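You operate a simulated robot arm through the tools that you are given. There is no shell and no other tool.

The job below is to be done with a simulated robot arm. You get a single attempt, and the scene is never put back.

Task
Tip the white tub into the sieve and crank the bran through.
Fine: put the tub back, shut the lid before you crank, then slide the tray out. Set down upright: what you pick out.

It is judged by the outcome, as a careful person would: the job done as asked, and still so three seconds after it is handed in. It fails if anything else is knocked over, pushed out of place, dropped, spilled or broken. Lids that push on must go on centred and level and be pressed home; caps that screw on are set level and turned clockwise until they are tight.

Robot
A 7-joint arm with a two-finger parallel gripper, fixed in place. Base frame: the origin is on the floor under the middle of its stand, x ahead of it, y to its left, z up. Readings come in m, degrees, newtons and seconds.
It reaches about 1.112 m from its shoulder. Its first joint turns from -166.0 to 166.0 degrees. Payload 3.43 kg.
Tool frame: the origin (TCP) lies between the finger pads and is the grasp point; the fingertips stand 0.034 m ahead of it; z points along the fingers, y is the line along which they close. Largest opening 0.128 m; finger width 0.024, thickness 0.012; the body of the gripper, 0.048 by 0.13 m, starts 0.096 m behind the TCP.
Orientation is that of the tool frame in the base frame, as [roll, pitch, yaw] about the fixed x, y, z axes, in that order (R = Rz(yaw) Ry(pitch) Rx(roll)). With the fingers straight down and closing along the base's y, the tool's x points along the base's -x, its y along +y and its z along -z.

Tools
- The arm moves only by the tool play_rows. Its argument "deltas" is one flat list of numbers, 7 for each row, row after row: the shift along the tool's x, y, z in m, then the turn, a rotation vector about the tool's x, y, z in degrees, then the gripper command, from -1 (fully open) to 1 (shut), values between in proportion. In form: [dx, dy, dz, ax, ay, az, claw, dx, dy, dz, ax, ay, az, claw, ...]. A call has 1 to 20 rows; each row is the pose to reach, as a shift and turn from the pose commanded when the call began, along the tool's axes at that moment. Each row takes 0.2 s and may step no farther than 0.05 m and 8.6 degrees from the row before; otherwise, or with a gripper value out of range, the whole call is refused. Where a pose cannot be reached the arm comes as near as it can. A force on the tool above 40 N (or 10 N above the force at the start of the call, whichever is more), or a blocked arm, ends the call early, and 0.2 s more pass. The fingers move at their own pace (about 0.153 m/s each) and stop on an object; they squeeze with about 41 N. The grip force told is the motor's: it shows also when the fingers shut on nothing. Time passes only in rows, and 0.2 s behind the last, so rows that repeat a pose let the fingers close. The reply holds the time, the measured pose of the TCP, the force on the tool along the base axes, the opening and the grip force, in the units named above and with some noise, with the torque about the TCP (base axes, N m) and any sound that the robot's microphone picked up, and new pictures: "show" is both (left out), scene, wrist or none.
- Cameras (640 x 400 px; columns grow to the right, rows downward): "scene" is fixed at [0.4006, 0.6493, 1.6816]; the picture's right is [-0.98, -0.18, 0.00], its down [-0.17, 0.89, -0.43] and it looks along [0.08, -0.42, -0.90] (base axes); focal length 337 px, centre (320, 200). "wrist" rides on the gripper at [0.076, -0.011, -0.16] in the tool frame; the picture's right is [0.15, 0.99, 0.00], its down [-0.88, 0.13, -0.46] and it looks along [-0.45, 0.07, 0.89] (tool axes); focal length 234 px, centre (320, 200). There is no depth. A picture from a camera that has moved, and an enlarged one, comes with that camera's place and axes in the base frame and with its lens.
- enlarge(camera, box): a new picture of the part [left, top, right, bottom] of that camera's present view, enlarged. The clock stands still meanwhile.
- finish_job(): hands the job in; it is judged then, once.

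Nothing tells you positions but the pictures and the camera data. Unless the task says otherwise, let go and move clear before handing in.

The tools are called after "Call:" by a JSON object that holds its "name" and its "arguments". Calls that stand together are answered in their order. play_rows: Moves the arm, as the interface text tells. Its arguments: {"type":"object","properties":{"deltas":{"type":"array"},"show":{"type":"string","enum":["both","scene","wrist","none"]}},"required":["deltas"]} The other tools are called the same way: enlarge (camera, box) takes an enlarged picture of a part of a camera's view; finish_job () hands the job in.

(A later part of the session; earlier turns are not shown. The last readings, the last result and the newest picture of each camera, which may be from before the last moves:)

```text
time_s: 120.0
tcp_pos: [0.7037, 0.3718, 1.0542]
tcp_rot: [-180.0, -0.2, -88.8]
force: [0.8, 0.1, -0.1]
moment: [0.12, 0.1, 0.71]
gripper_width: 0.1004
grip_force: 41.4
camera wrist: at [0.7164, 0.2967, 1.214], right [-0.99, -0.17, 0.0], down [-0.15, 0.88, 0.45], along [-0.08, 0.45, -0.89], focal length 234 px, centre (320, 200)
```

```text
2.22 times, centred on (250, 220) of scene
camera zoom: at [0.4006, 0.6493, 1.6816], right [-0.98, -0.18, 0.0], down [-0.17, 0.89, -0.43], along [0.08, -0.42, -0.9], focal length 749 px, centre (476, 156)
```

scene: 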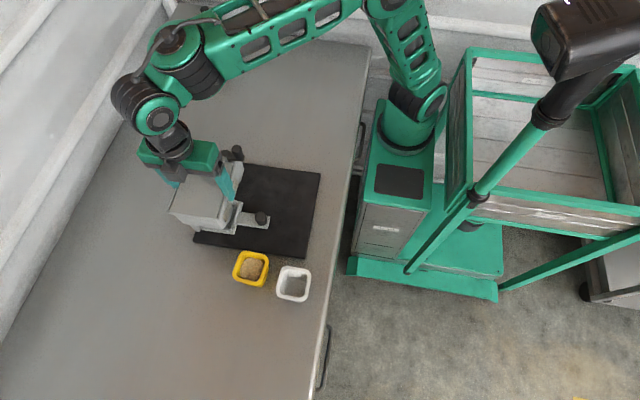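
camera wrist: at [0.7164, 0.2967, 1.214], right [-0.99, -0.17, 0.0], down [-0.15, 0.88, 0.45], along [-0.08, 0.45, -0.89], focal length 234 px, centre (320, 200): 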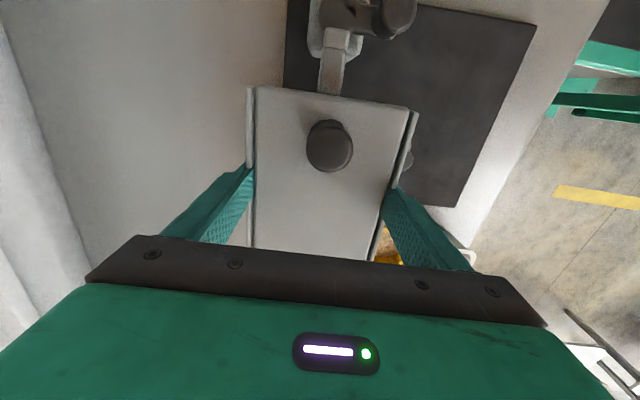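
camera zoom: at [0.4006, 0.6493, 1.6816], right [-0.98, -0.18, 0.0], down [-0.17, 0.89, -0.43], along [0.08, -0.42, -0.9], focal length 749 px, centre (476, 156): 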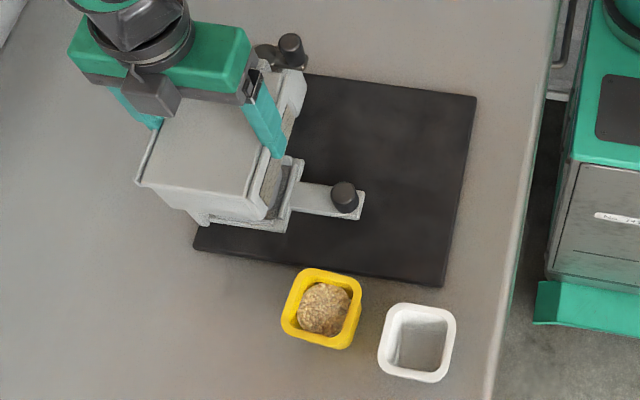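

The device is almost exactly back. I'll take the same enlarged view as at the start to compare.

Call:
{"name": "enlarge", "arguments": {"camera": "scene", "box": [160, 135, 280, 250]}}

Call:
{"name": "enlarge", "arguments": {"camera": "scene", "box": [220, 170, 280, 240]}}

```text
3.48 times, centred on (220, 192) of scene
camera zoom: at [0.4006, 0.6493, 1.6816], right [-0.98, -0.18, 0.0], down [-0.17, 0.89, -0.43], along [0.08, -0.42, -0.9], focal length 1172 px, centre (668, 226)
```

zoom: 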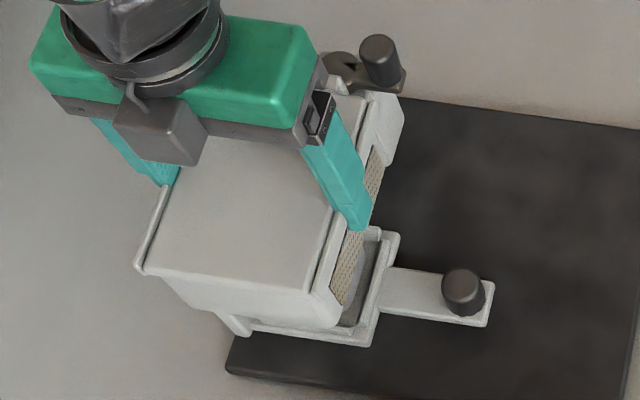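

```text
5.71 times, centred on (250, 205) of scene
camera zoom: at [0.4006, 0.6493, 1.6816], right [-0.98, -0.18, 0.0], down [-0.17, 0.89, -0.43], along [0.08, -0.42, -0.9], focal length 1926 px, centre (720, 171)
```

zoom: 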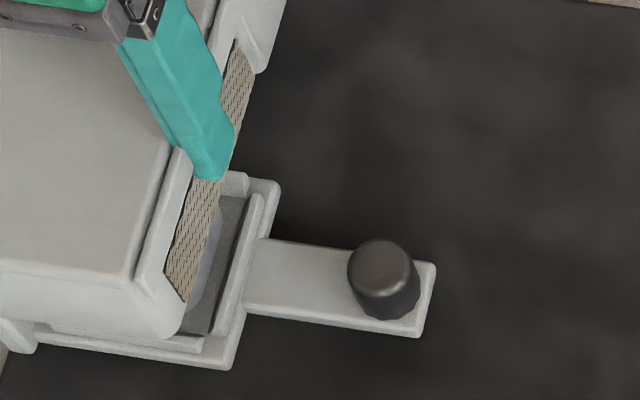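

It's within about 2 mm of its original position. I'll release the box and rise clear.

Call:
{"name": "play_rows", "arguments": {"deltas": [0, 0, 0, 0, 0, 0, -0.6, 0, 0, 0, 0, 0, 0, -1, 0, 0, 0, 0, 0, 0, -1, 0, 0, -0.04, 0, 0, 0, -1, 0, 0, -0.08, 0, 0, 0, -1, 0, 0, -0.13, 0, 0, 0, -1, 0, 0, -0.17, 0, 0, 0, -1], "show": "both"}}

Call:
{"name": "enlarge", "arguments": {"camera": "scene", "box": [160, 135, 280, 250]}}

Call:
{"name": "enlarge", "arguments": {"camera": "wrist", "box": [230, 40, 430, 220]}}

```text
time_s: 121.7
tcp_pos: [0.7041, 0.3713, 1.2231]
tcp_rot: [180.0, 0.0, -88.9]
force: [-0.4, 0.3, -0.4]
moment: [0.0, -0.01, 0.0]
gripper_width: 0.1283
grip_force: 0.1
camera wrist: at [0.7167, 0.2974, 1.3816], right [-0.99, -0.17, 0.0], down [-0.15, 0.88, 0.45], along [-0.08, 0.45, -0.89], focal length 234 px, centre (320, 200)
```

scene: 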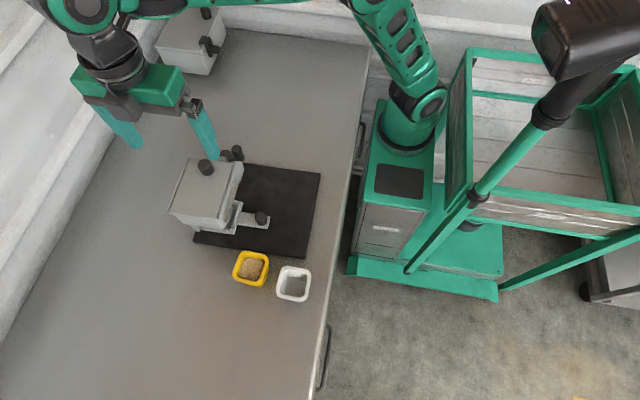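
wrist: 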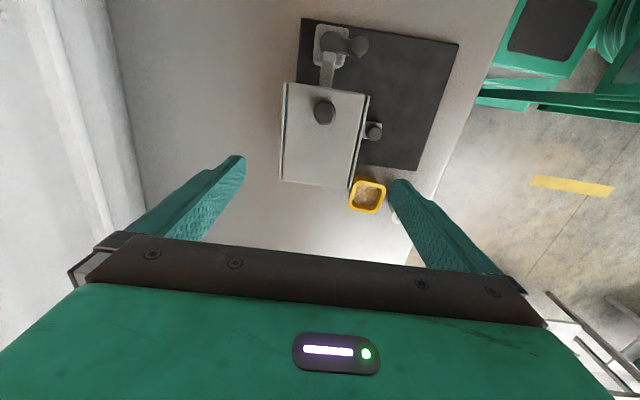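

```text
3.48 times, centred on (220, 192) of scene
camera zoom: at [0.4006, 0.6493, 1.6816], right [-0.98, -0.18, 0.0], down [-0.17, 0.89, -0.43], along [0.08, -0.42, -0.9], focal length 1172 px, centre (668, 226)
```

zoom: 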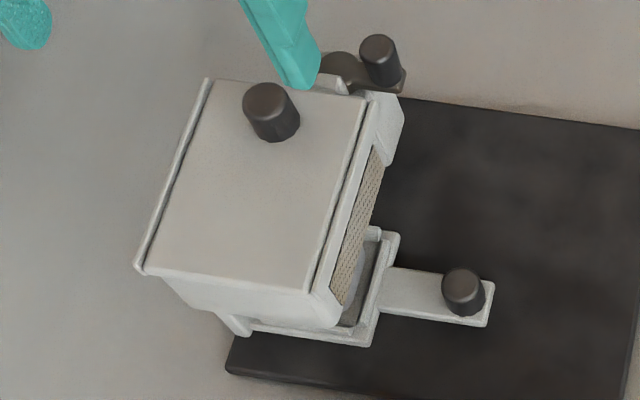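

```text
2.22 times, centred on (330, 130) of wrist
camera zoom: at [0.7167, 0.2974, 1.3816], right [-0.99, -0.17, 0.0], down [-0.15, 0.88, 0.45], along [-0.08, 0.45, -0.89], focal length 520 px, centre (298, 356)
```

zoom: 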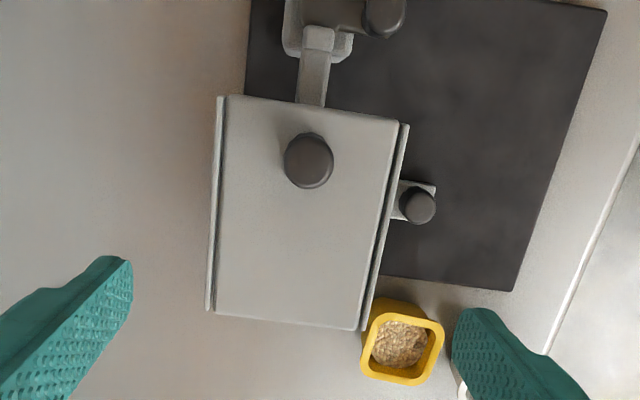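

The device matches its starting picture and the lid is still shut. Next is the tray: I'll yaw back and go above the tray knob near (0.60, 0.37).

Call:
{"name": "play_rows", "arguments": {"deltas": [0, 0.01, 0, 0, 0, 7, -0.5, 0, 0.02, 0, 0, 0, 14, -0.2, 0, 0.03, 0, 0, 0, 21, 0, 0, 0.04, 0, 0, 0, 28, 0, 0, 0.05, 0, 0, 0, 35, 0, 0, 0.06, 0, 0, 0, 42, 0, 0, 0.07, 0, 0, 0, 49, 0, 0, 0.08, 0, 0, 0, 56, 0, 0, 0.088, 0, 0, 0, 63, 0, 0, 0.095, 0, 0, 0, 70, 0, 0, 0.1, 0, 0, 0, 77, 0, -0.001, 0.104, 0, 0, 0, 84, 0, -0.001, 0.104, 0, 0, 0, 91.1, 0, -0.001, 0.104, 0.03, 0, 0, 91.1, 0], "show": "both"}}

Call:
{"name": "enlarge", "arguments": {"camera": "wrist", "box": [230, 60, 420, 220]}}

```text
time_s: 124.7
tcp_pos: [0.5992, 0.3689, 1.1942]
tcp_rot: [180.0, 0.0, 179.9]
force: [-0.4, -0.1, -0.6]
moment: [0.0, -0.03, 0.01]
gripper_width: 0.0639
grip_force: 0.0
camera wrist: at [0.5228, 0.3588, 1.3545], right [-0.15, 0.99, 0.0], down [0.88, 0.13, 0.46], along [0.45, 0.07, -0.89], focal length 234 px, centre (320, 200)
```

scene: 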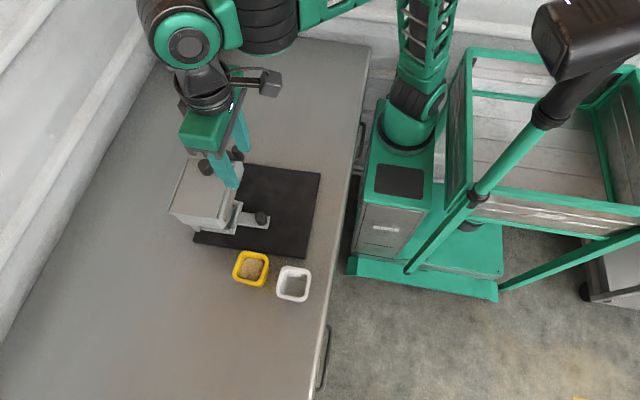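
wrist: 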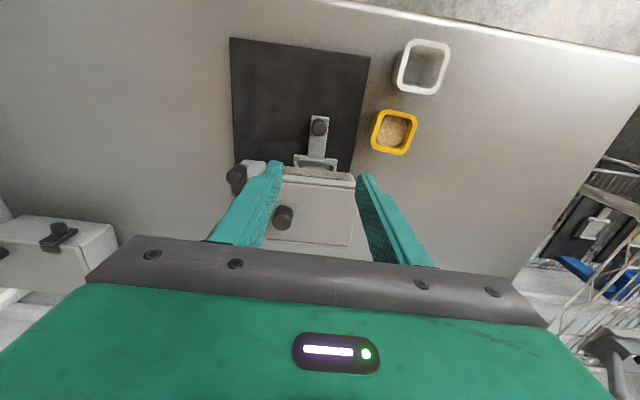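

```text
2.50 times, centred on (325, 140) of wrist
camera zoom: at [0.5228, 0.3588, 1.3545], right [-0.15, 0.99, 0.0], down [0.88, 0.13, 0.46], along [0.45, 0.07, -0.89], focal length 585 px, centre (308, 350)
```

zoom: 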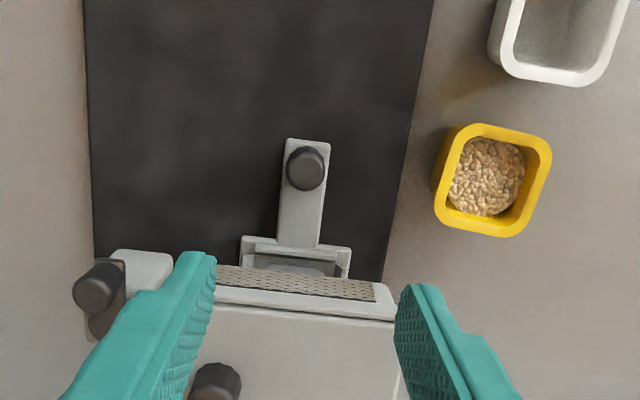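

The tray knob is at about (0.5975, 0.370), with its top near z 0.94. I'll descend over it.

Call:
{"name": "play_rows", "arguments": {"deltas": [0.0017, 0.0008, 0.05, 0, 0, 0, 0.1, 0.0017, 0.0008, 0.1, 0, 0, 0, 0.2, 0.0017, 0.0008, 0.15, 0, 0, 0, 0.2, 0.0017, 0.0008, 0.19, 0, 0, 0, 0.2, 0.0017, 0.0008, 0.19, 0, 0, 0, 0.2], "show": "both"}}

Call:
{"name": "enlarge", "arguments": {"camera": "wrist", "box": [240, 100, 400, 240]}}

```text
time_s: 125.8
tcp_pos: [0.5967, 0.3707, 1.0045]
tcp_rot: [-179.9, 0.1, -180.0]
force: [0.3, 0.1, -0.2]
moment: [0.02, -0.01, 0.03]
gripper_width: 0.0513
grip_force: 0.1
camera wrist: at [0.5212, 0.3605, 1.1642], right [-0.15, 0.99, 0.0], down [0.88, 0.13, 0.46], along [0.45, 0.07, -0.89], focal length 234 px, centre (320, 200)
```

scene: 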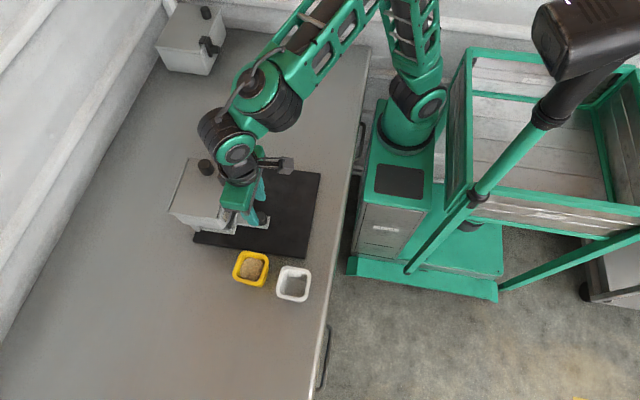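
wrist: 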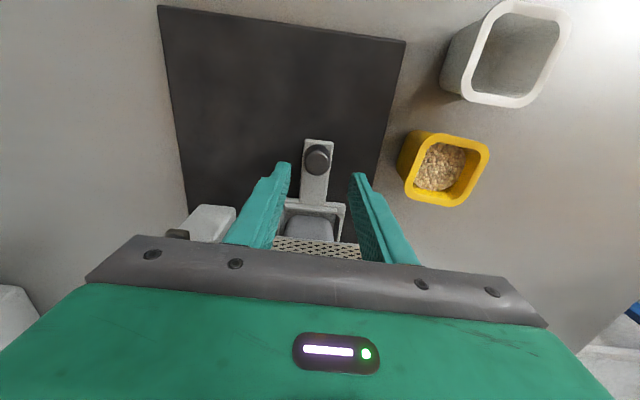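

```text
2.86 times, centred on (320, 170) of wrist
camera zoom: at [0.5212, 0.3605, 1.1642], right [-0.15, 0.99, 0.0], down [0.88, 0.13, 0.46], along [0.45, 0.07, -0.89], focal length 669 px, centre (320, 286)
```

zoom: 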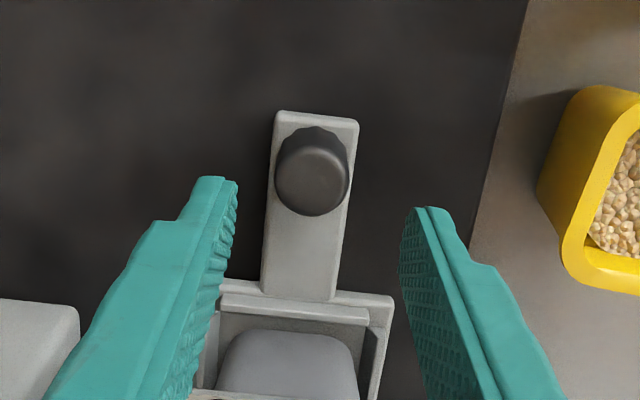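

Call:
{"name": "play_rows", "arguments": {"deltas": [0.0012, -0.0012, 0.03, 0, 0, 0, 0.2, 0.0012, -0.0012, 0.053, 0, 0, 0, 0.2, 0.0012, -0.0012, 0.053, 0, 0, 0, 0.2, 0.0012, -0.0012, 0.053, 0, 0, 0, 1, 0.0012, -0.0012, 0.053, 0, 0, 0, 1], "show": "both"}}

Call:
{"name": "enlarge", "arguments": {"camera": "wrist", "box": [240, 100, 400, 240]}}

```text
time_s: 127.0
tcp_pos: [0.5963, 0.368, 0.9507]
tcp_rot: [-180.0, 0.0, 179.9]
force: [-2.3, -4.5, 0.2]
moment: [0.21, -0.38, -0.05]
gripper_width: 0.0272
grip_force: 41.2
camera wrist: at [0.5207, 0.358, 1.1104], right [-0.15, 0.99, 0.0], down [0.88, 0.13, 0.46], along [0.45, 0.06, -0.89], focal length 234 px, centre (320, 200)
```

scene: 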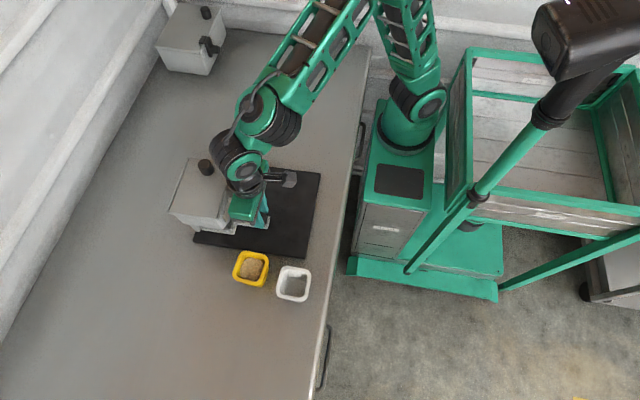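
wrist: 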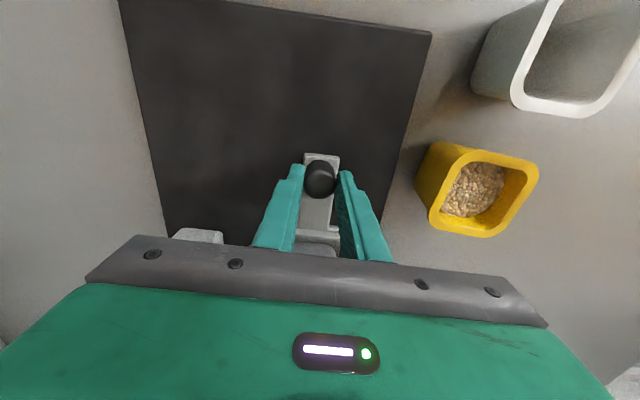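

```text
2.86 times, centred on (320, 170) of wrist
camera zoom: at [0.5207, 0.358, 1.1104], right [-0.15, 0.99, 0.0], down [0.88, 0.13, 0.46], along [0.45, 0.06, -0.89], focal length 669 px, centre (320, 286)
```

zoom: 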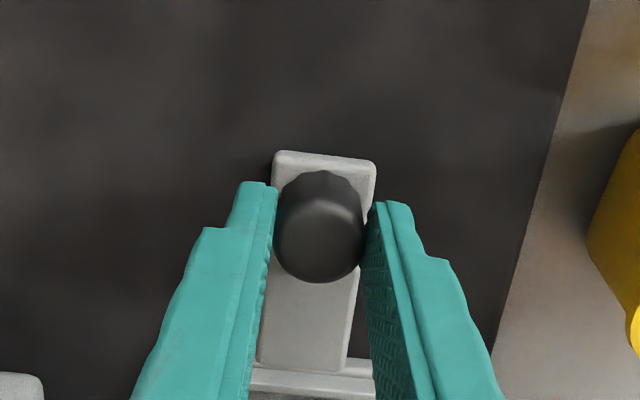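

I have the tray knob. I'll start pulling it out slowly along the device's −x direction.

Call:
{"name": "play_rows", "arguments": {"deltas": [0.003, 0, 0, 0, 0, 0, 1, 0.006, -0.0001, 0, 0, 0, 0, 1, 0.01, -0.0002, 0, 0, 0, 0, 1, 0.014, -0.0003, 0, 0, 0, 0, 1], "show": "both"}}

Call:
{"name": "enlarge", "arguments": {"camera": "scene", "box": [160, 135, 340, 310]}}

```text
time_s: 128.1
tcp_pos: [0.5836, 0.3688, 0.9509]
tcp_rot: [-179.9, 0.0, -179.9]
force: [1.1, -0.6, 0.0]
moment: [0.32, -0.25, -0.06]
gripper_width: 0.0273
grip_force: 40.9
camera wrist: at [0.5059, 0.3585, 1.1105], right [-0.15, 0.99, 0.0], down [0.88, 0.13, 0.46], along [0.45, 0.07, -0.89], focal length 234 px, centre (320, 200)
```

scene: 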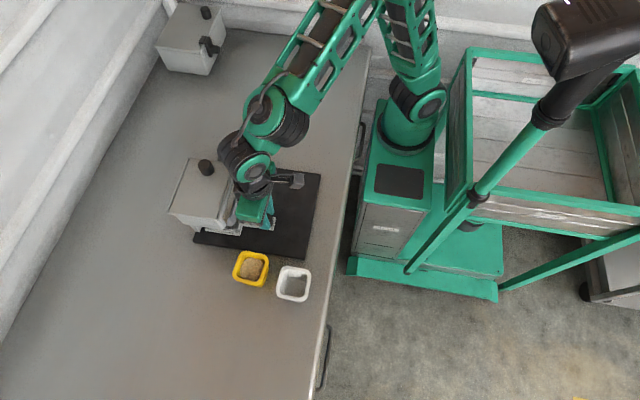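
wrist: 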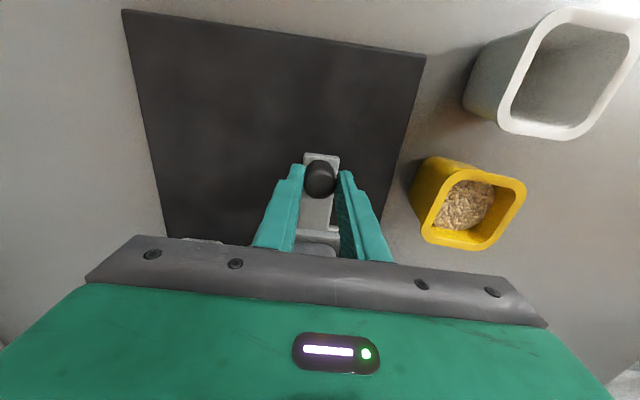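

```text
2.29 times, centred on (250, 222) of scene
camera zoom: at [0.4006, 0.6493, 1.6816], right [-0.98, -0.18, 0.0], down [-0.17, 0.89, -0.43], along [0.08, -0.42, -0.9], focal length 770 px, centre (480, 149)
```

zoom: 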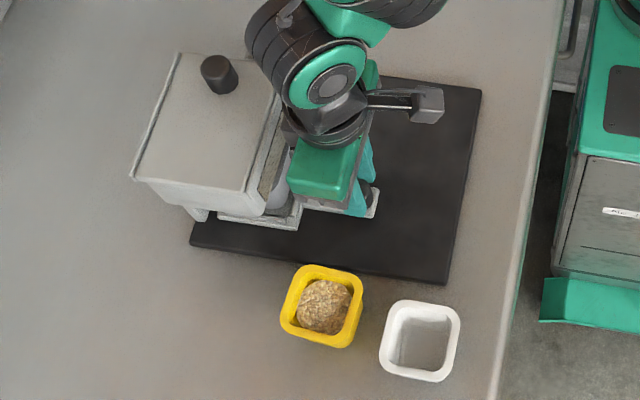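

The tray is sliding and the device stays put. I'll continue pulling.

Call:
{"name": "play_rows", "arguments": {"deltas": [0.008, -0.0002, 0, 0, 0, 0, 1, 0.016, -0.0004, 0, 0, 0, 0, 1, 0.024, -0.0005, 0, 0, 0, 0, 1, 0.032, -0.0007, 0, 0, 0, 0, 1, 0.04, -0.0009, 0, 0, 0, 0, 1, 0.046, -0.001, 0, 0, 0, 0, 1], "show": "both"}}

Call:
{"name": "enlarge", "arguments": {"camera": "scene", "box": [160, 135, 340, 310]}}

```text
time_s: 129.4
tcp_pos: [0.5354, 0.3685, 0.9523]
tcp_rot: [-179.9, 0.1, 180.0]
force: [0.3, -3.8, -0.9]
moment: [0.1, 0.43, -0.24]
gripper_width: 0.0275
grip_force: 41.0
camera wrist: at [0.4598, 0.3578, 1.1111], right [-0.15, 0.99, 0.0], down [0.88, 0.13, 0.46], along [0.45, 0.07, -0.89], focal length 234 px, centre (320, 200)
```

scene: 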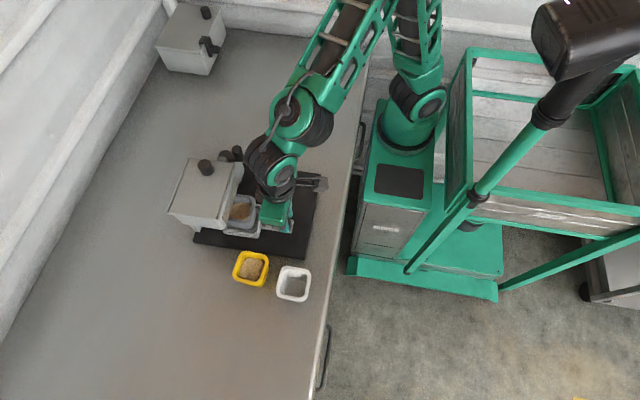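
wrist: 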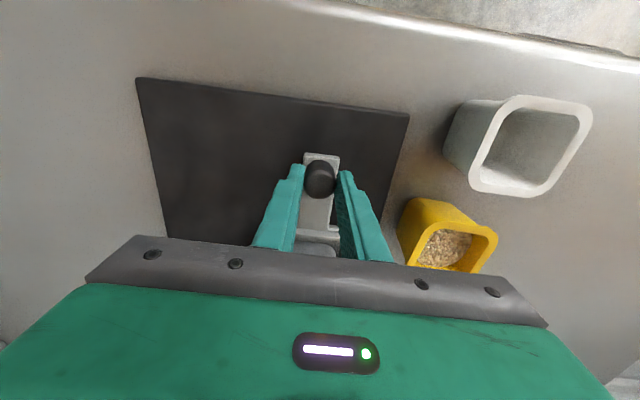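

```text
2.29 times, centred on (250, 222) of scene
camera zoom: at [0.4006, 0.6493, 1.6816], right [-0.98, -0.18, 0.0], down [-0.17, 0.89, -0.43], along [0.08, -0.42, -0.9], focal length 770 px, centre (480, 149)
```

zoom: 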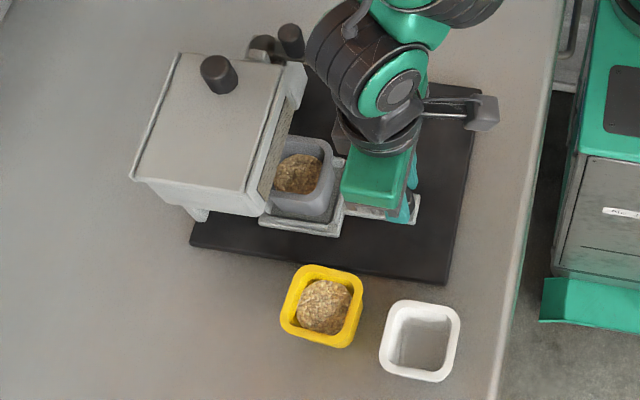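

The bin of bran is coming out with the tray. I'll continue to its stop, in small steps.

Call:
{"name": "play_rows", "arguments": {"deltas": [0.005, -0.0001, 0, 0, 0, 0, 1, 0.01, -0.0002, 0, 0, 0, 0, 1, 0.015, -0.0003, 0, 0, 0, 0, 1, 0.02, -0.0004, 0, 0, 0, 0, 1], "show": "scene"}}

Call:
{"name": "enlarge", "arguments": {"camera": "scene", "box": [160, 135, 340, 310]}}

```text
time_s: 130.4
tcp_pos: [0.5162, 0.3674, 0.9513]
tcp_rot: [-179.9, 0.1, -179.9]
force: [2.4, -3.3, -0.2]
moment: [0.23, -1.13, -0.1]
gripper_width: 0.0276
grip_force: 40.5
```

scene: 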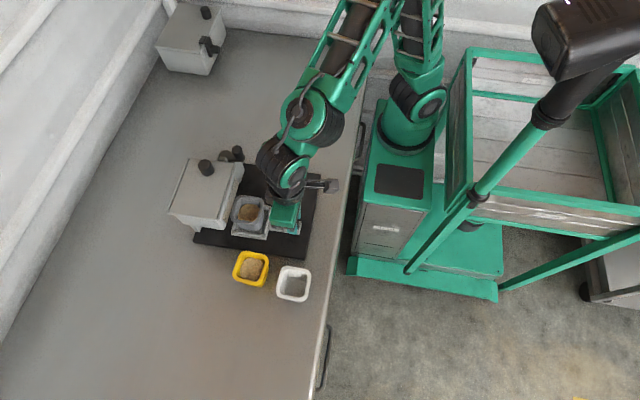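

```text
2.29 times, centred on (250, 222) of scene
camera zoom: at [0.4006, 0.6493, 1.6816], right [-0.98, -0.18, 0.0], down [-0.17, 0.89, -0.43], along [0.08, -0.42, -0.9], focal length 770 px, centre (480, 149)
```

zoom: 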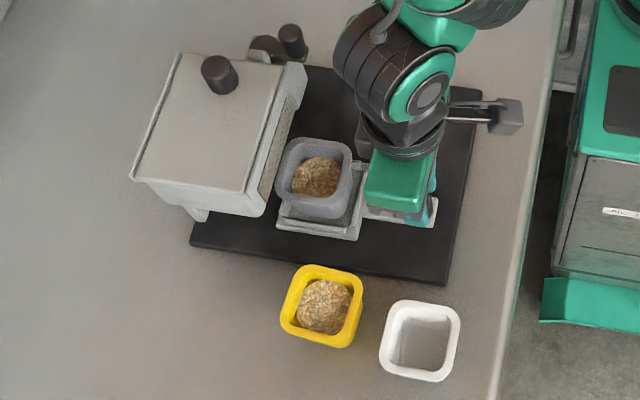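

The tray with its bin of bran is almost fully out. I'll pull a little farther to feel for an end stop.

Call:
{"name": "play_rows", "arguments": {"deltas": [0.003, -0.0001, 0, 0, 0, 0, 1, 0.006, -0.0001, 0, 0, 0, 0, 1, 0.009, -0.0002, 0, 0, 0, 0, 1, 0.012, -0.0003, 0, 0, 0, 0, 1], "show": "scene"}}

Call:
{"name": "enlarge", "arguments": {"camera": "scene", "box": [160, 135, 340, 310]}}

```text
time_s: 131.4
tcp_pos: [0.503, 0.3677, 0.951]
tcp_rot: [-179.9, 0.0, -179.9]
force: [-1.8, -2.4, -0.9]
moment: [0.23, 0.02, -0.05]
gripper_width: 0.0271
grip_force: 41.5
```

scene: 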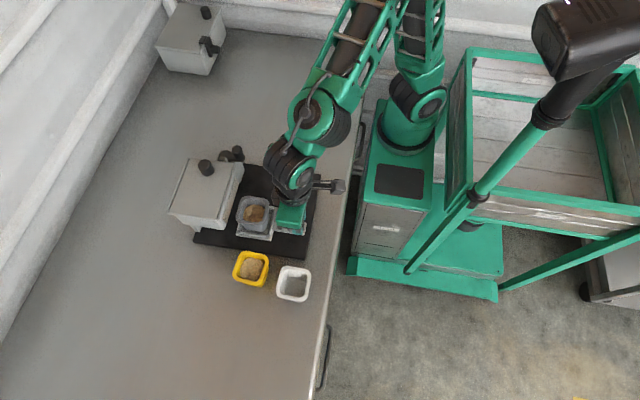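

```text
2.29 times, centred on (250, 222) of scene
camera zoom: at [0.4006, 0.6493, 1.6816], right [-0.98, -0.18, 0.0], down [-0.17, 0.89, -0.43], along [0.08, -0.42, -0.9], focal length 770 px, centre (480, 149)
```

zoom: 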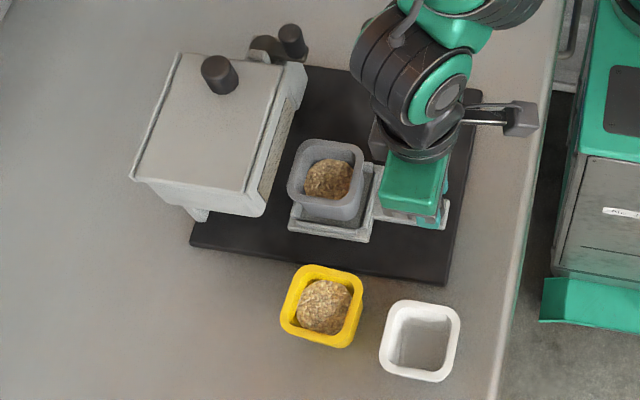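

Call:
{"name": "enlarge", "arguments": {"camera": "scene", "box": [225, 185, 305, 245]}}

Call:
{"name": "enlarge", "arguments": {"camera": "scene", "box": [225, 240, 325, 310]}}

```text
6.67 times, centred on (265, 215) of scene
camera zoom: at [0.4006, 0.6493, 1.6816], right [-0.98, -0.18, 0.0], down [-0.17, 0.89, -0.43], along [0.08, -0.42, -0.9], focal length 2247 px, centre (687, 100)
```

zoom: 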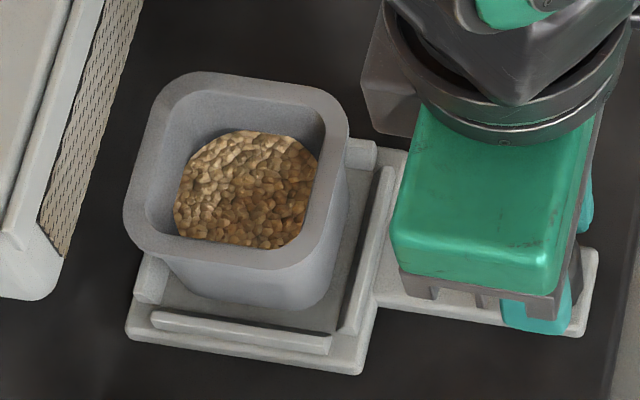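

```text
5.71 times, centred on (275, 275) of scene
camera zoom: at [0.4006, 0.6493, 1.6816], right [-0.98, -0.18, 0.0], down [-0.17, 0.89, -0.43], along [0.08, -0.42, -0.9], focal length 1926 px, centre (577, -229)
```

zoom: 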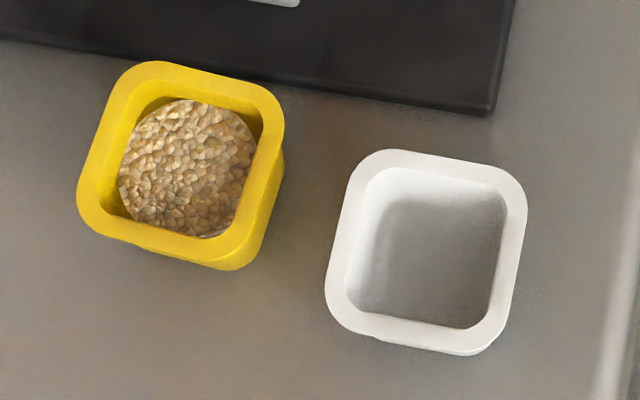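

The tray is out with the bran in its bin, the device hasn't moved, and nothing is spilled. I'll release the tray knob and rise.

Call:
{"name": "play_rows", "arguments": {"deltas": [0, 0, 0, 0, 0, 0, 0.4, 0, 0, 0, 0, 0, 0, 0.2, 0, 0, -0.03, 0, 0, 0, 0.2, 0, 0, -0.07, 0, 0, 0, 0.2, 0, 0, -0.12, 0, 0, 0, 0.2, 0, 0, -0.17, 0, 0, 0, 0.2, 0, 0, -0.22, 0, 0, 0, 0.2, 0, 0, -0.25, 0, 0, 0, 0.2], "show": "both"}}

Call:
{"name": "enlarge", "arguments": {"camera": "wrist", "box": [200, 40, 440, 240]}}

```text
time_s: 133.2
tcp_pos: [0.5034, 0.3692, 1.2016]
tcp_rot: [-179.9, -0.1, -179.9]
force: [0.5, -1.1, -0.1]
moment: [-0.03, 0.04, -0.01]
gripper_width: 0.0511
grip_force: 0.0
camera wrist: at [0.4276, 0.3585, 1.3598], right [-0.15, 0.99, 0.0], down [0.88, 0.13, 0.45], along [0.45, 0.07, -0.89], focal length 234 px, centre (320, 200)
```

scene: 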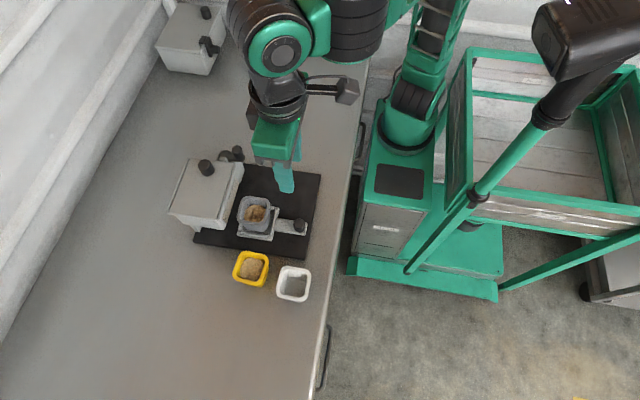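
wrist: 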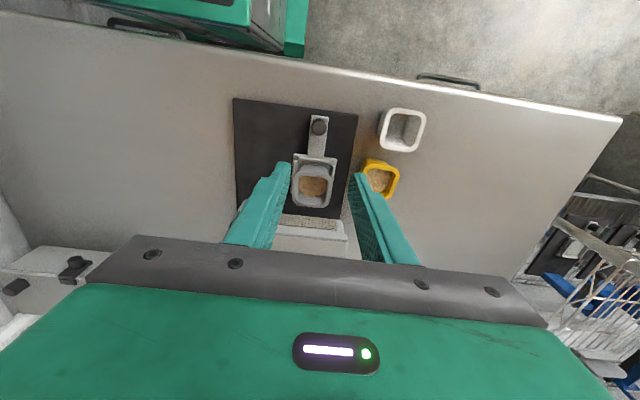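

```text
2.00 times, centred on (320, 140) of wrist
camera zoom: at [0.4276, 0.3585, 1.3598], right [-0.15, 0.99, 0.0], down [0.88, 0.13, 0.45], along [0.45, 0.07, -0.89], focal length 468 px, centre (320, 320)
```

zoom: 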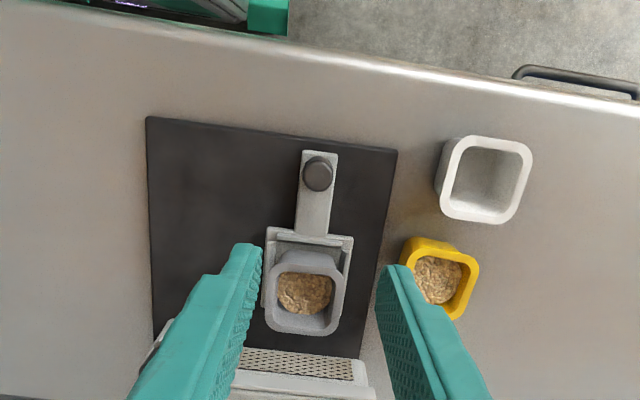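

I'd like to confirm the hopper is empty, so I'll go to the lid knob, slide the lid a little for a look, then shut it again.

Call:
{"name": "play_rows", "arguments": {"deltas": [-0.04, -0.007, 0, 0, -4, 0, 0.1, -0.08, -0.014, 0, 0, -6, 0, 0, -0.12, -0.022, 0, 0, -6, 0, -0.1, -0.16, -0.03, 0, 0, -6, 0, -0.1, -0.2, -0.037, 0, 0, -6, 0, -0.1, -0.2, -0.037, 0.02, 0, -3, 0, -0.1, -0.2, -0.037, 0.04, 0, 0, 0, -0.1, -0.2, -0.037, 0.05, 0, 0, 0, -0.1], "show": "both"}}

Call:
{"name": "enlarge", "arguments": {"camera": "wrist", "box": [230, 60, 420, 220]}}

```text
time_s: 135.1
tcp_pos: [0.7056, 0.3296, 1.1512]
tcp_rot: [180.0, -0.1, -180.0]
force: [-0.8, -0.7, 0.1]
moment: [0.03, -0.02, -0.03]
gripper_width: 0.0705
grip_force: 0.2
camera wrist: at [0.6287, 0.3192, 1.3109], right [-0.15, 0.99, 0.0], down [0.88, 0.13, 0.46], along [0.45, 0.07, -0.89], focal length 234 px, centre (320, 200)
```

scene: 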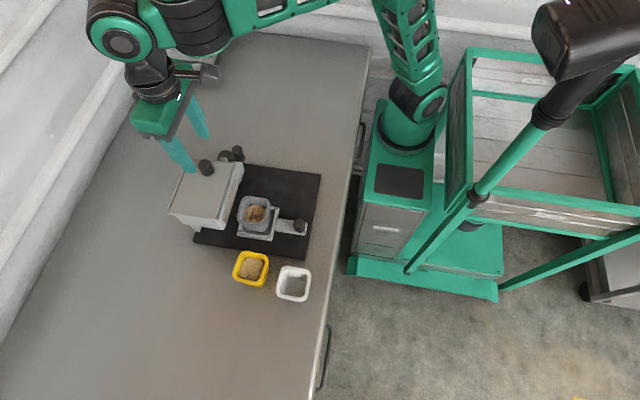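
wrist: 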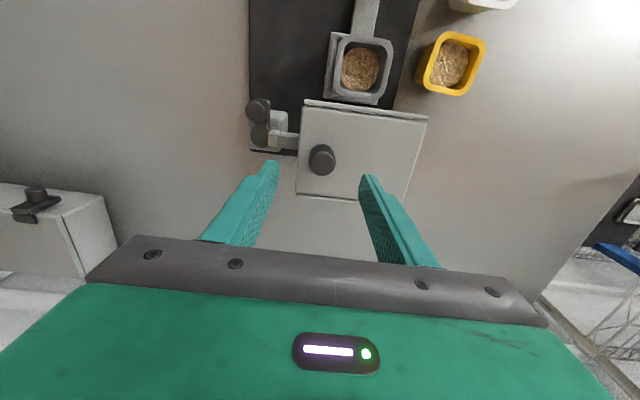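

```text
2.50 times, centred on (325, 140) of wrist
camera zoom: at [0.6287, 0.3192, 1.3109], right [-0.15, 0.99, 0.0], down [0.88, 0.13, 0.46], along [0.45, 0.07, -0.89], focal length 585 px, centre (308, 350)
```

zoom: 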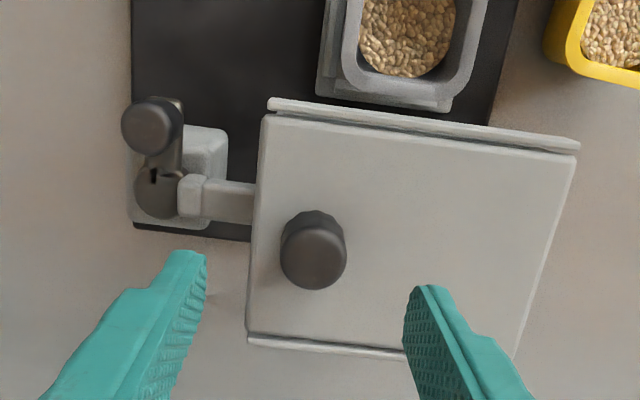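

Call:
{"name": "play_rows", "arguments": {"deltas": [0.0034, 0.0024, 0.03, 0, 0, 0, -0.1, 0.0034, 0.0024, 0.0587, 0, 0, 0, -0.1, 0.0034, 0.0024, 0.0587, 0, 0, 0, 1, 0.0034, 0.0024, 0.0587, 0, 0, 0, 1, 0.0034, 0.0024, 0.0587, 0, 0, 0, 1], "show": "none"}}

```text
time_s: 136.2
tcp_pos: [0.7028, 0.3324, 1.0934]
tcp_rot: [-179.9, 0.0, -180.0]
force: [-0.1, -1.6, 0.1]
moment: [0.51, -0.24, -0.04]
gripper_width: 0.0273
grip_force: 40.9
```

Call:
{"name": "play_rows", "arguments": {"deltas": [0.0002, 0.01, 0, 0, 0, 0, 1, 0.0005, 0.02, 0, 0, 0, 0, 1, 0.0008, 0.03, 0, 0, 0, 0, 1, 0.001, 0.04, 0, 0, 0, 0, 1, 0.0012, 0.05, 0, 0, 0, 0, 1], "show": "both"}}

Call:
{"name": "enlarge", "arguments": {"camera": "wrist", "box": [180, 60, 420, 240]}}

Call:
{"name": "enlarge", "arguments": {"camera": "scene", "box": [160, 135, 340, 310]}}

```text
time_s: 137.4
tcp_pos: [0.6995, 0.3838, 1.0923]
tcp_rot: [-179.9, 0.1, 180.0]
force: [7.8, -0.3, 0.3]
moment: [0.59, 0.2, 0.05]
gripper_width: 0.0274
grip_force: 41.2
camera wrist: at [0.6235, 0.3737, 1.2523], right [-0.15, 0.99, 0.0], down [0.88, 0.13, 0.46], along [0.45, 0.07, -0.89], focal length 234 px, centre (320, 200)
```

scene: 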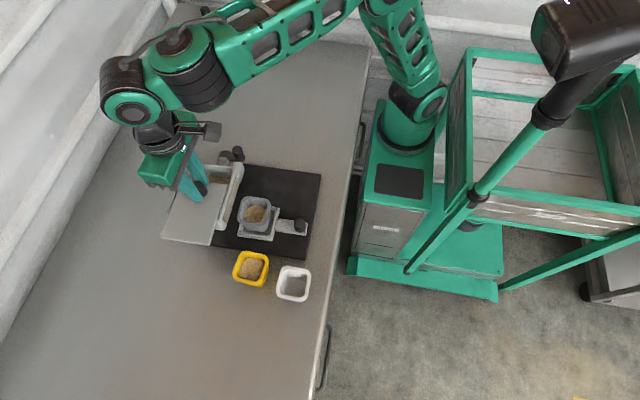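
wrist: 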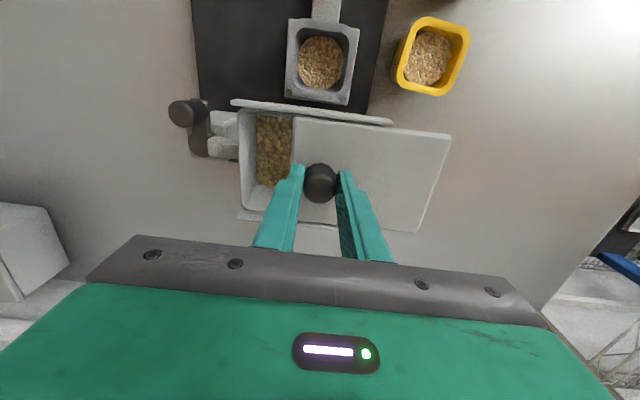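

```text
2.22 times, centred on (300, 150) of wrist
camera zoom: at [0.6235, 0.3737, 1.2523], right [-0.15, 0.99, 0.0], down [0.88, 0.13, 0.46], along [0.45, 0.07, -0.89], focal length 520 px, centre (364, 311)
```

zoom: 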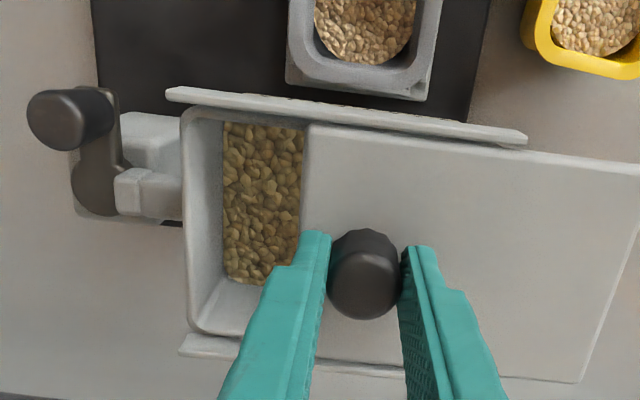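

```text
2.29 times, centred on (250, 222) of scene
camera zoom: at [0.4006, 0.6493, 1.6816], right [-0.98, -0.18, 0.0], down [-0.17, 0.89, -0.43], along [0.08, -0.42, -0.9], focal length 770 px, centre (480, 149)
```

zoom: 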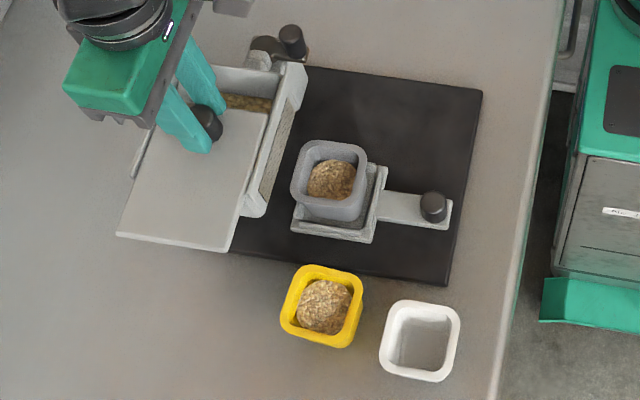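

There's still some bran in the hopper. I'll open the lid further to judge how much remains compared with just after pouring.

Call:
{"name": "play_rows", "arguments": {"deltas": [0.0, 0.012, 0, 0, 0, 0, 1, 0.0003, 0.024, 0, 0, 0, 0, 1, 0.0006, 0.036, 0, 0, 0, 0, 1, 0.0008, 0.047, 0, 0, 0, 0, 1, 0.0008, 0.047, 0, 0, 0, 0, 0.2, 0.0008, 0.047, 0, 0, 0, 0, -0.2, 0.0008, 0.047, -0.04, 0, 0, 0, -0.2, 0.0008, 0.047, -0.08, 0, -4, 0, -0.2, 0.0008, 0.047, -0.108, 0, -8, 0, -0.2, 0.0008, 0.047, -0.108, 0, -8, 0, -0.2], "show": "both"}}

Call:
{"name": "enlarge", "arguments": {"camera": "wrist", "box": [160, 40, 430, 200]}}

Call:
{"name": "enlarge", "arguments": {"camera": "wrist", "box": [210, 60, 320, 170]}}

```text
time_s: 139.7
tcp_pos: [0.6988, 0.4299, 1.2022]
tcp_rot: [-179.9, 8.0, 180.0]
force: [0.3, 0.7, -0.3]
moment: [0.01, 0.0, 0.0]
gripper_width: 0.077
grip_force: 0.0
camera wrist: at [0.6016, 0.4205, 1.349], right [-0.15, 0.99, -0.02], down [0.81, 0.13, 0.57], along [0.57, 0.07, -0.82], focal length 234 px, centre (320, 200)
```

scene: 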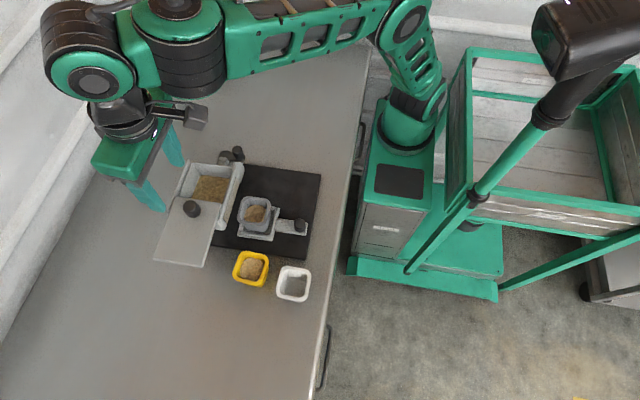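
wrist: 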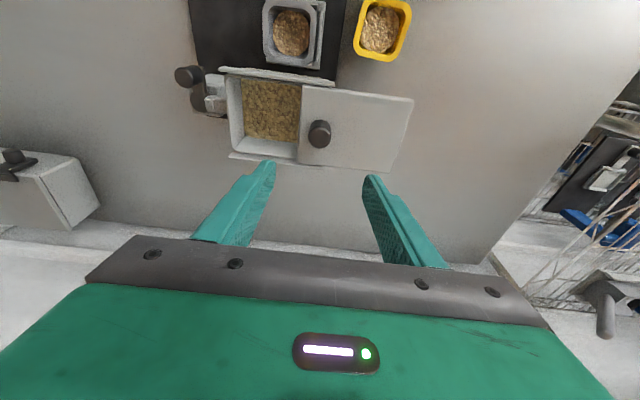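

```text
2.37 times, centred on (295, 120) of wrist
camera zoom: at [0.6016, 0.4205, 1.349], right [-0.15, 0.99, -0.02], down [0.81, 0.13, 0.57], along [0.57, 0.07, -0.82], focal length 555 px, centre (379, 390)
```

zoom: 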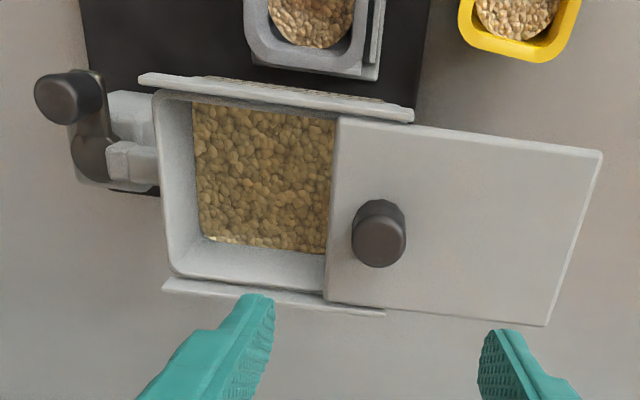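

```text
3.64 times, centred on (265, 115) of wrist
camera zoom: at [0.6016, 0.4205, 1.349], right [-0.15, 0.99, -0.02], down [0.81, 0.13, 0.57], along [0.57, 0.07, -0.82], focal length 852 px, centre (520, 509)
```

zoom: 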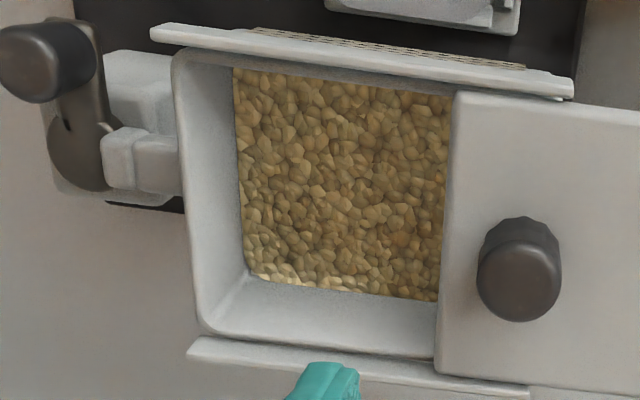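

Call:
{"name": "enlarge", "arguments": {"camera": "wrist", "box": [235, 70, 305, 145]}}

Call:
{"name": "enlarge", "arguments": {"camera": "wrist", "box": [255, 0, 335, 80]}}

Call:
{"name": "enlarge", "arguments": {"camera": "scene", "box": [180, 160, 250, 210]}}

```text
5.33 times, centred on (270, 108) of wrist
camera zoom: at [0.6016, 0.4205, 1.349], right [-0.15, 0.99, -0.02], down [0.81, 0.13, 0.57], along [0.57, 0.07, -0.82], focal length 1249 px, centre (587, 693)
```

zoom: 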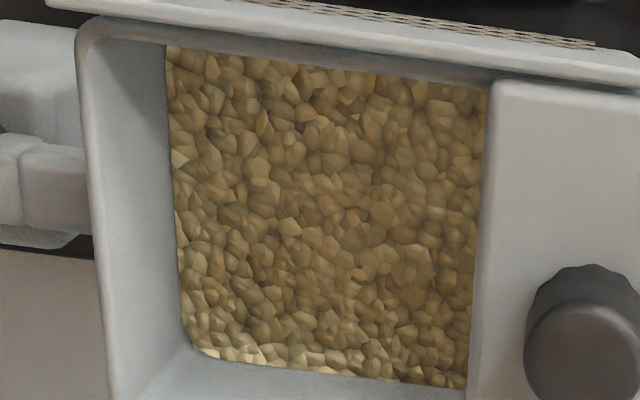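

```text
5.00 times, centred on (295, 40) of wrist
camera zoom: at [0.6016, 0.4205, 1.349], right [-0.15, 0.99, -0.02], down [0.81, 0.13, 0.57], along [0.57, 0.07, -0.82], focal length 1171 px, centre (445, 1000)
```

zoom: 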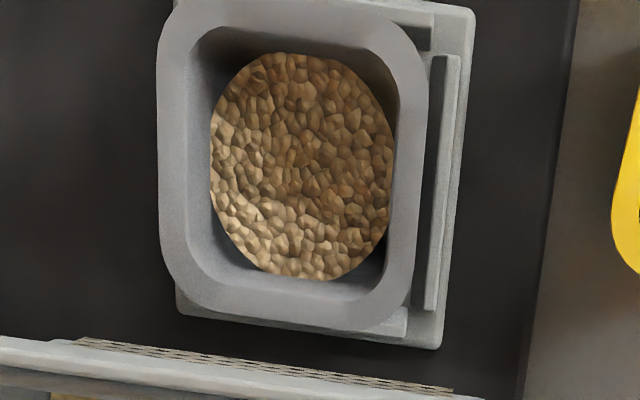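

```text
8.00 times, centred on (215, 185) of scene
camera zoom: at [0.4006, 0.6493, 1.6816], right [-0.98, -0.18, 0.0], down [-0.17, 0.89, -0.43], along [0.08, -0.42, -0.9], focal length 2696 px, centre (1160, 320)
```

zoom: 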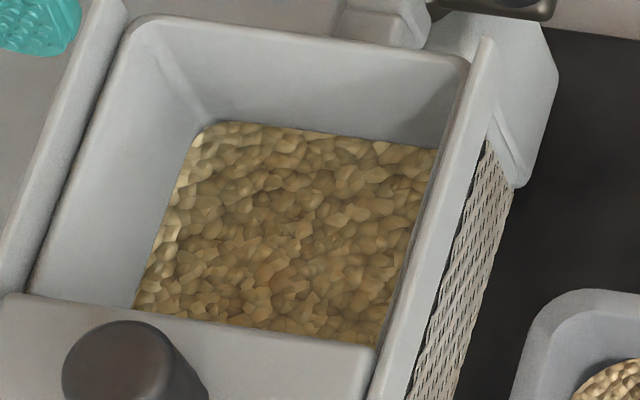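

The bin in the tray holds a full load of fine bran; what's left on the mesh is a coarser residue, and the crank had reached its end stop, so the sieving is complete. I'll shut the lid again, gripping its knob first.

Call:
{"name": "play_rows", "arguments": {"deltas": [0.004, 0.0006, 0.03, 0, 4, 0, -0.2, 0.009, 0.0006, 0.065, 0, 8, 0, -0.2, 0.014, 0.0006, 0.1, 0, 8, 0, -0.2, 0.014, 0.0006, 0.1088, 0, 8, 0, -0.2, 0.014, 0.0006, 0.1088, 0, 8, 0, 1, 0.014, 0.0006, 0.1088, 0, 8, 0, 1, 0.014, 0.0006, 0.1088, 0, 8, 0, 1], "show": "wrist"}}

```text
time_s: 141.2
tcp_pos: [0.6998, 0.4304, 1.0922]
tcp_rot: [-179.9, 0.0, -179.9]
force: [-1.3, 1.4, 0.2]
moment: [0.61, -0.09, -0.05]
gripper_width: 0.0272
grip_force: 41.0
camera wrist: at [0.6234, 0.4209, 1.2508], right [-0.15, 0.99, 0.0], down [0.88, 0.13, 0.46], along [0.45, 0.07, -0.89], focal length 234 px, centre (320, 200)
```

wrist: 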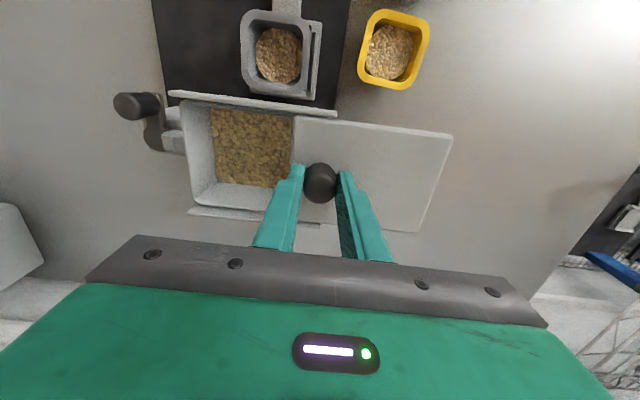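

Now I'll slide the lid shut along its rails.

Call:
{"name": "play_rows", "arguments": {"deltas": [-0.0004, -0.014, 0, 0, 0, 0, 1, -0.0008, -0.028, 0, 0, 0, 0, 1, -0.0012, -0.042, 0, 0, 0, 0, 1, -0.0016, -0.056, 0, 0, 0, 0, 1, -0.002, -0.07, 0, 0, 0, 0, 1, -0.0024, -0.084, 0, 0, 0, 0, 1, -0.0026, -0.091, 0, 0, 0, 0, 1, -0.0027, -0.095, 0, 0, 0, 0, 1, -0.0028, -0.0975, 0, 0, 0, 0, 1], "show": "both"}}

Call:
{"name": "enlarge", "arguments": {"camera": "wrist", "box": [220, 80, 460, 250]}}

```text
time_s: 143.2
tcp_pos: [0.7029, 0.333, 1.0921]
tcp_rot: [-180.0, -0.1, -180.0]
force: [-7.6, -0.5, -0.8]
moment: [0.54, 0.06, -0.05]
gripper_width: 0.0276
grip_force: 41.2
camera wrist: at [0.6263, 0.3232, 1.2508], right [-0.15, 0.99, 0.0], down [0.88, 0.13, 0.46], along [0.45, 0.06, -0.89], focal length 234 px, centre (320, 200)
```

scene: 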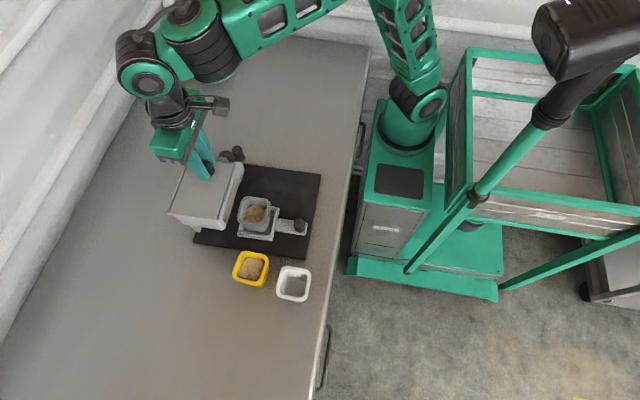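
wrist: 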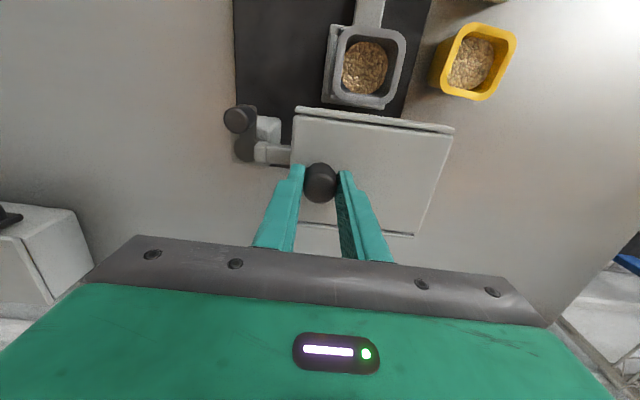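

```text
2.35 times, centred on (340, 165) of wrist
camera zoom: at [0.6263, 0.3232, 1.2508], right [-0.15, 0.99, 0.0], down [0.88, 0.13, 0.46], along [0.45, 0.06, -0.89], focal length 551 px, centre (273, 282)
```

zoom: 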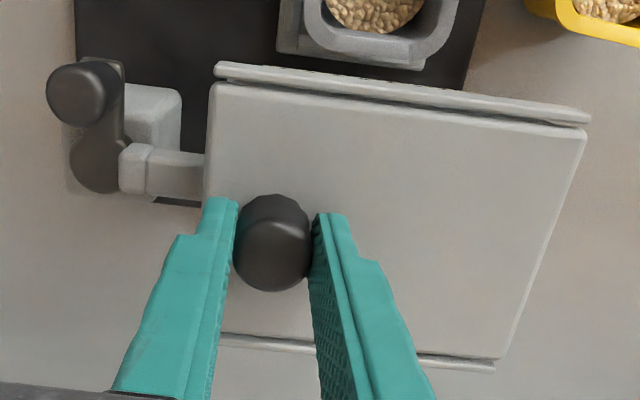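

Call:
{"name": "play_rows", "arguments": {"deltas": [0.0005, -0.0008, 0, 0, 0, 0, 1, 0.0005, -0.0015, 0, 0, 0, 0, 1], "show": "none"}}

```text
time_s: 143.8
tcp_pos: [0.7024, 0.3323, 1.0922]
tcp_rot: [180.0, 0.1, -179.9]
force: [2.3, 2.1, 0.3]
moment: [0.56, 0.38, -0.02]
gripper_width: 0.0273
grip_force: 41.2
```

Call:
{"name": "play_rows", "arguments": {"deltas": [0, -0.0006, 0, 0, 0, 0, 1, 0, -0.001, 0, 0, 0, 0, 1], "show": "none"}}

```text
time_s: 144.4
tcp_pos: [0.7023, 0.3329, 1.0922]
tcp_rot: [-179.9, 0.0, -179.9]
force: [3.4, 8.9, 0.2]
moment: [0.85, -0.58, -0.11]
gripper_width: 0.0271
grip_force: 41.3
```

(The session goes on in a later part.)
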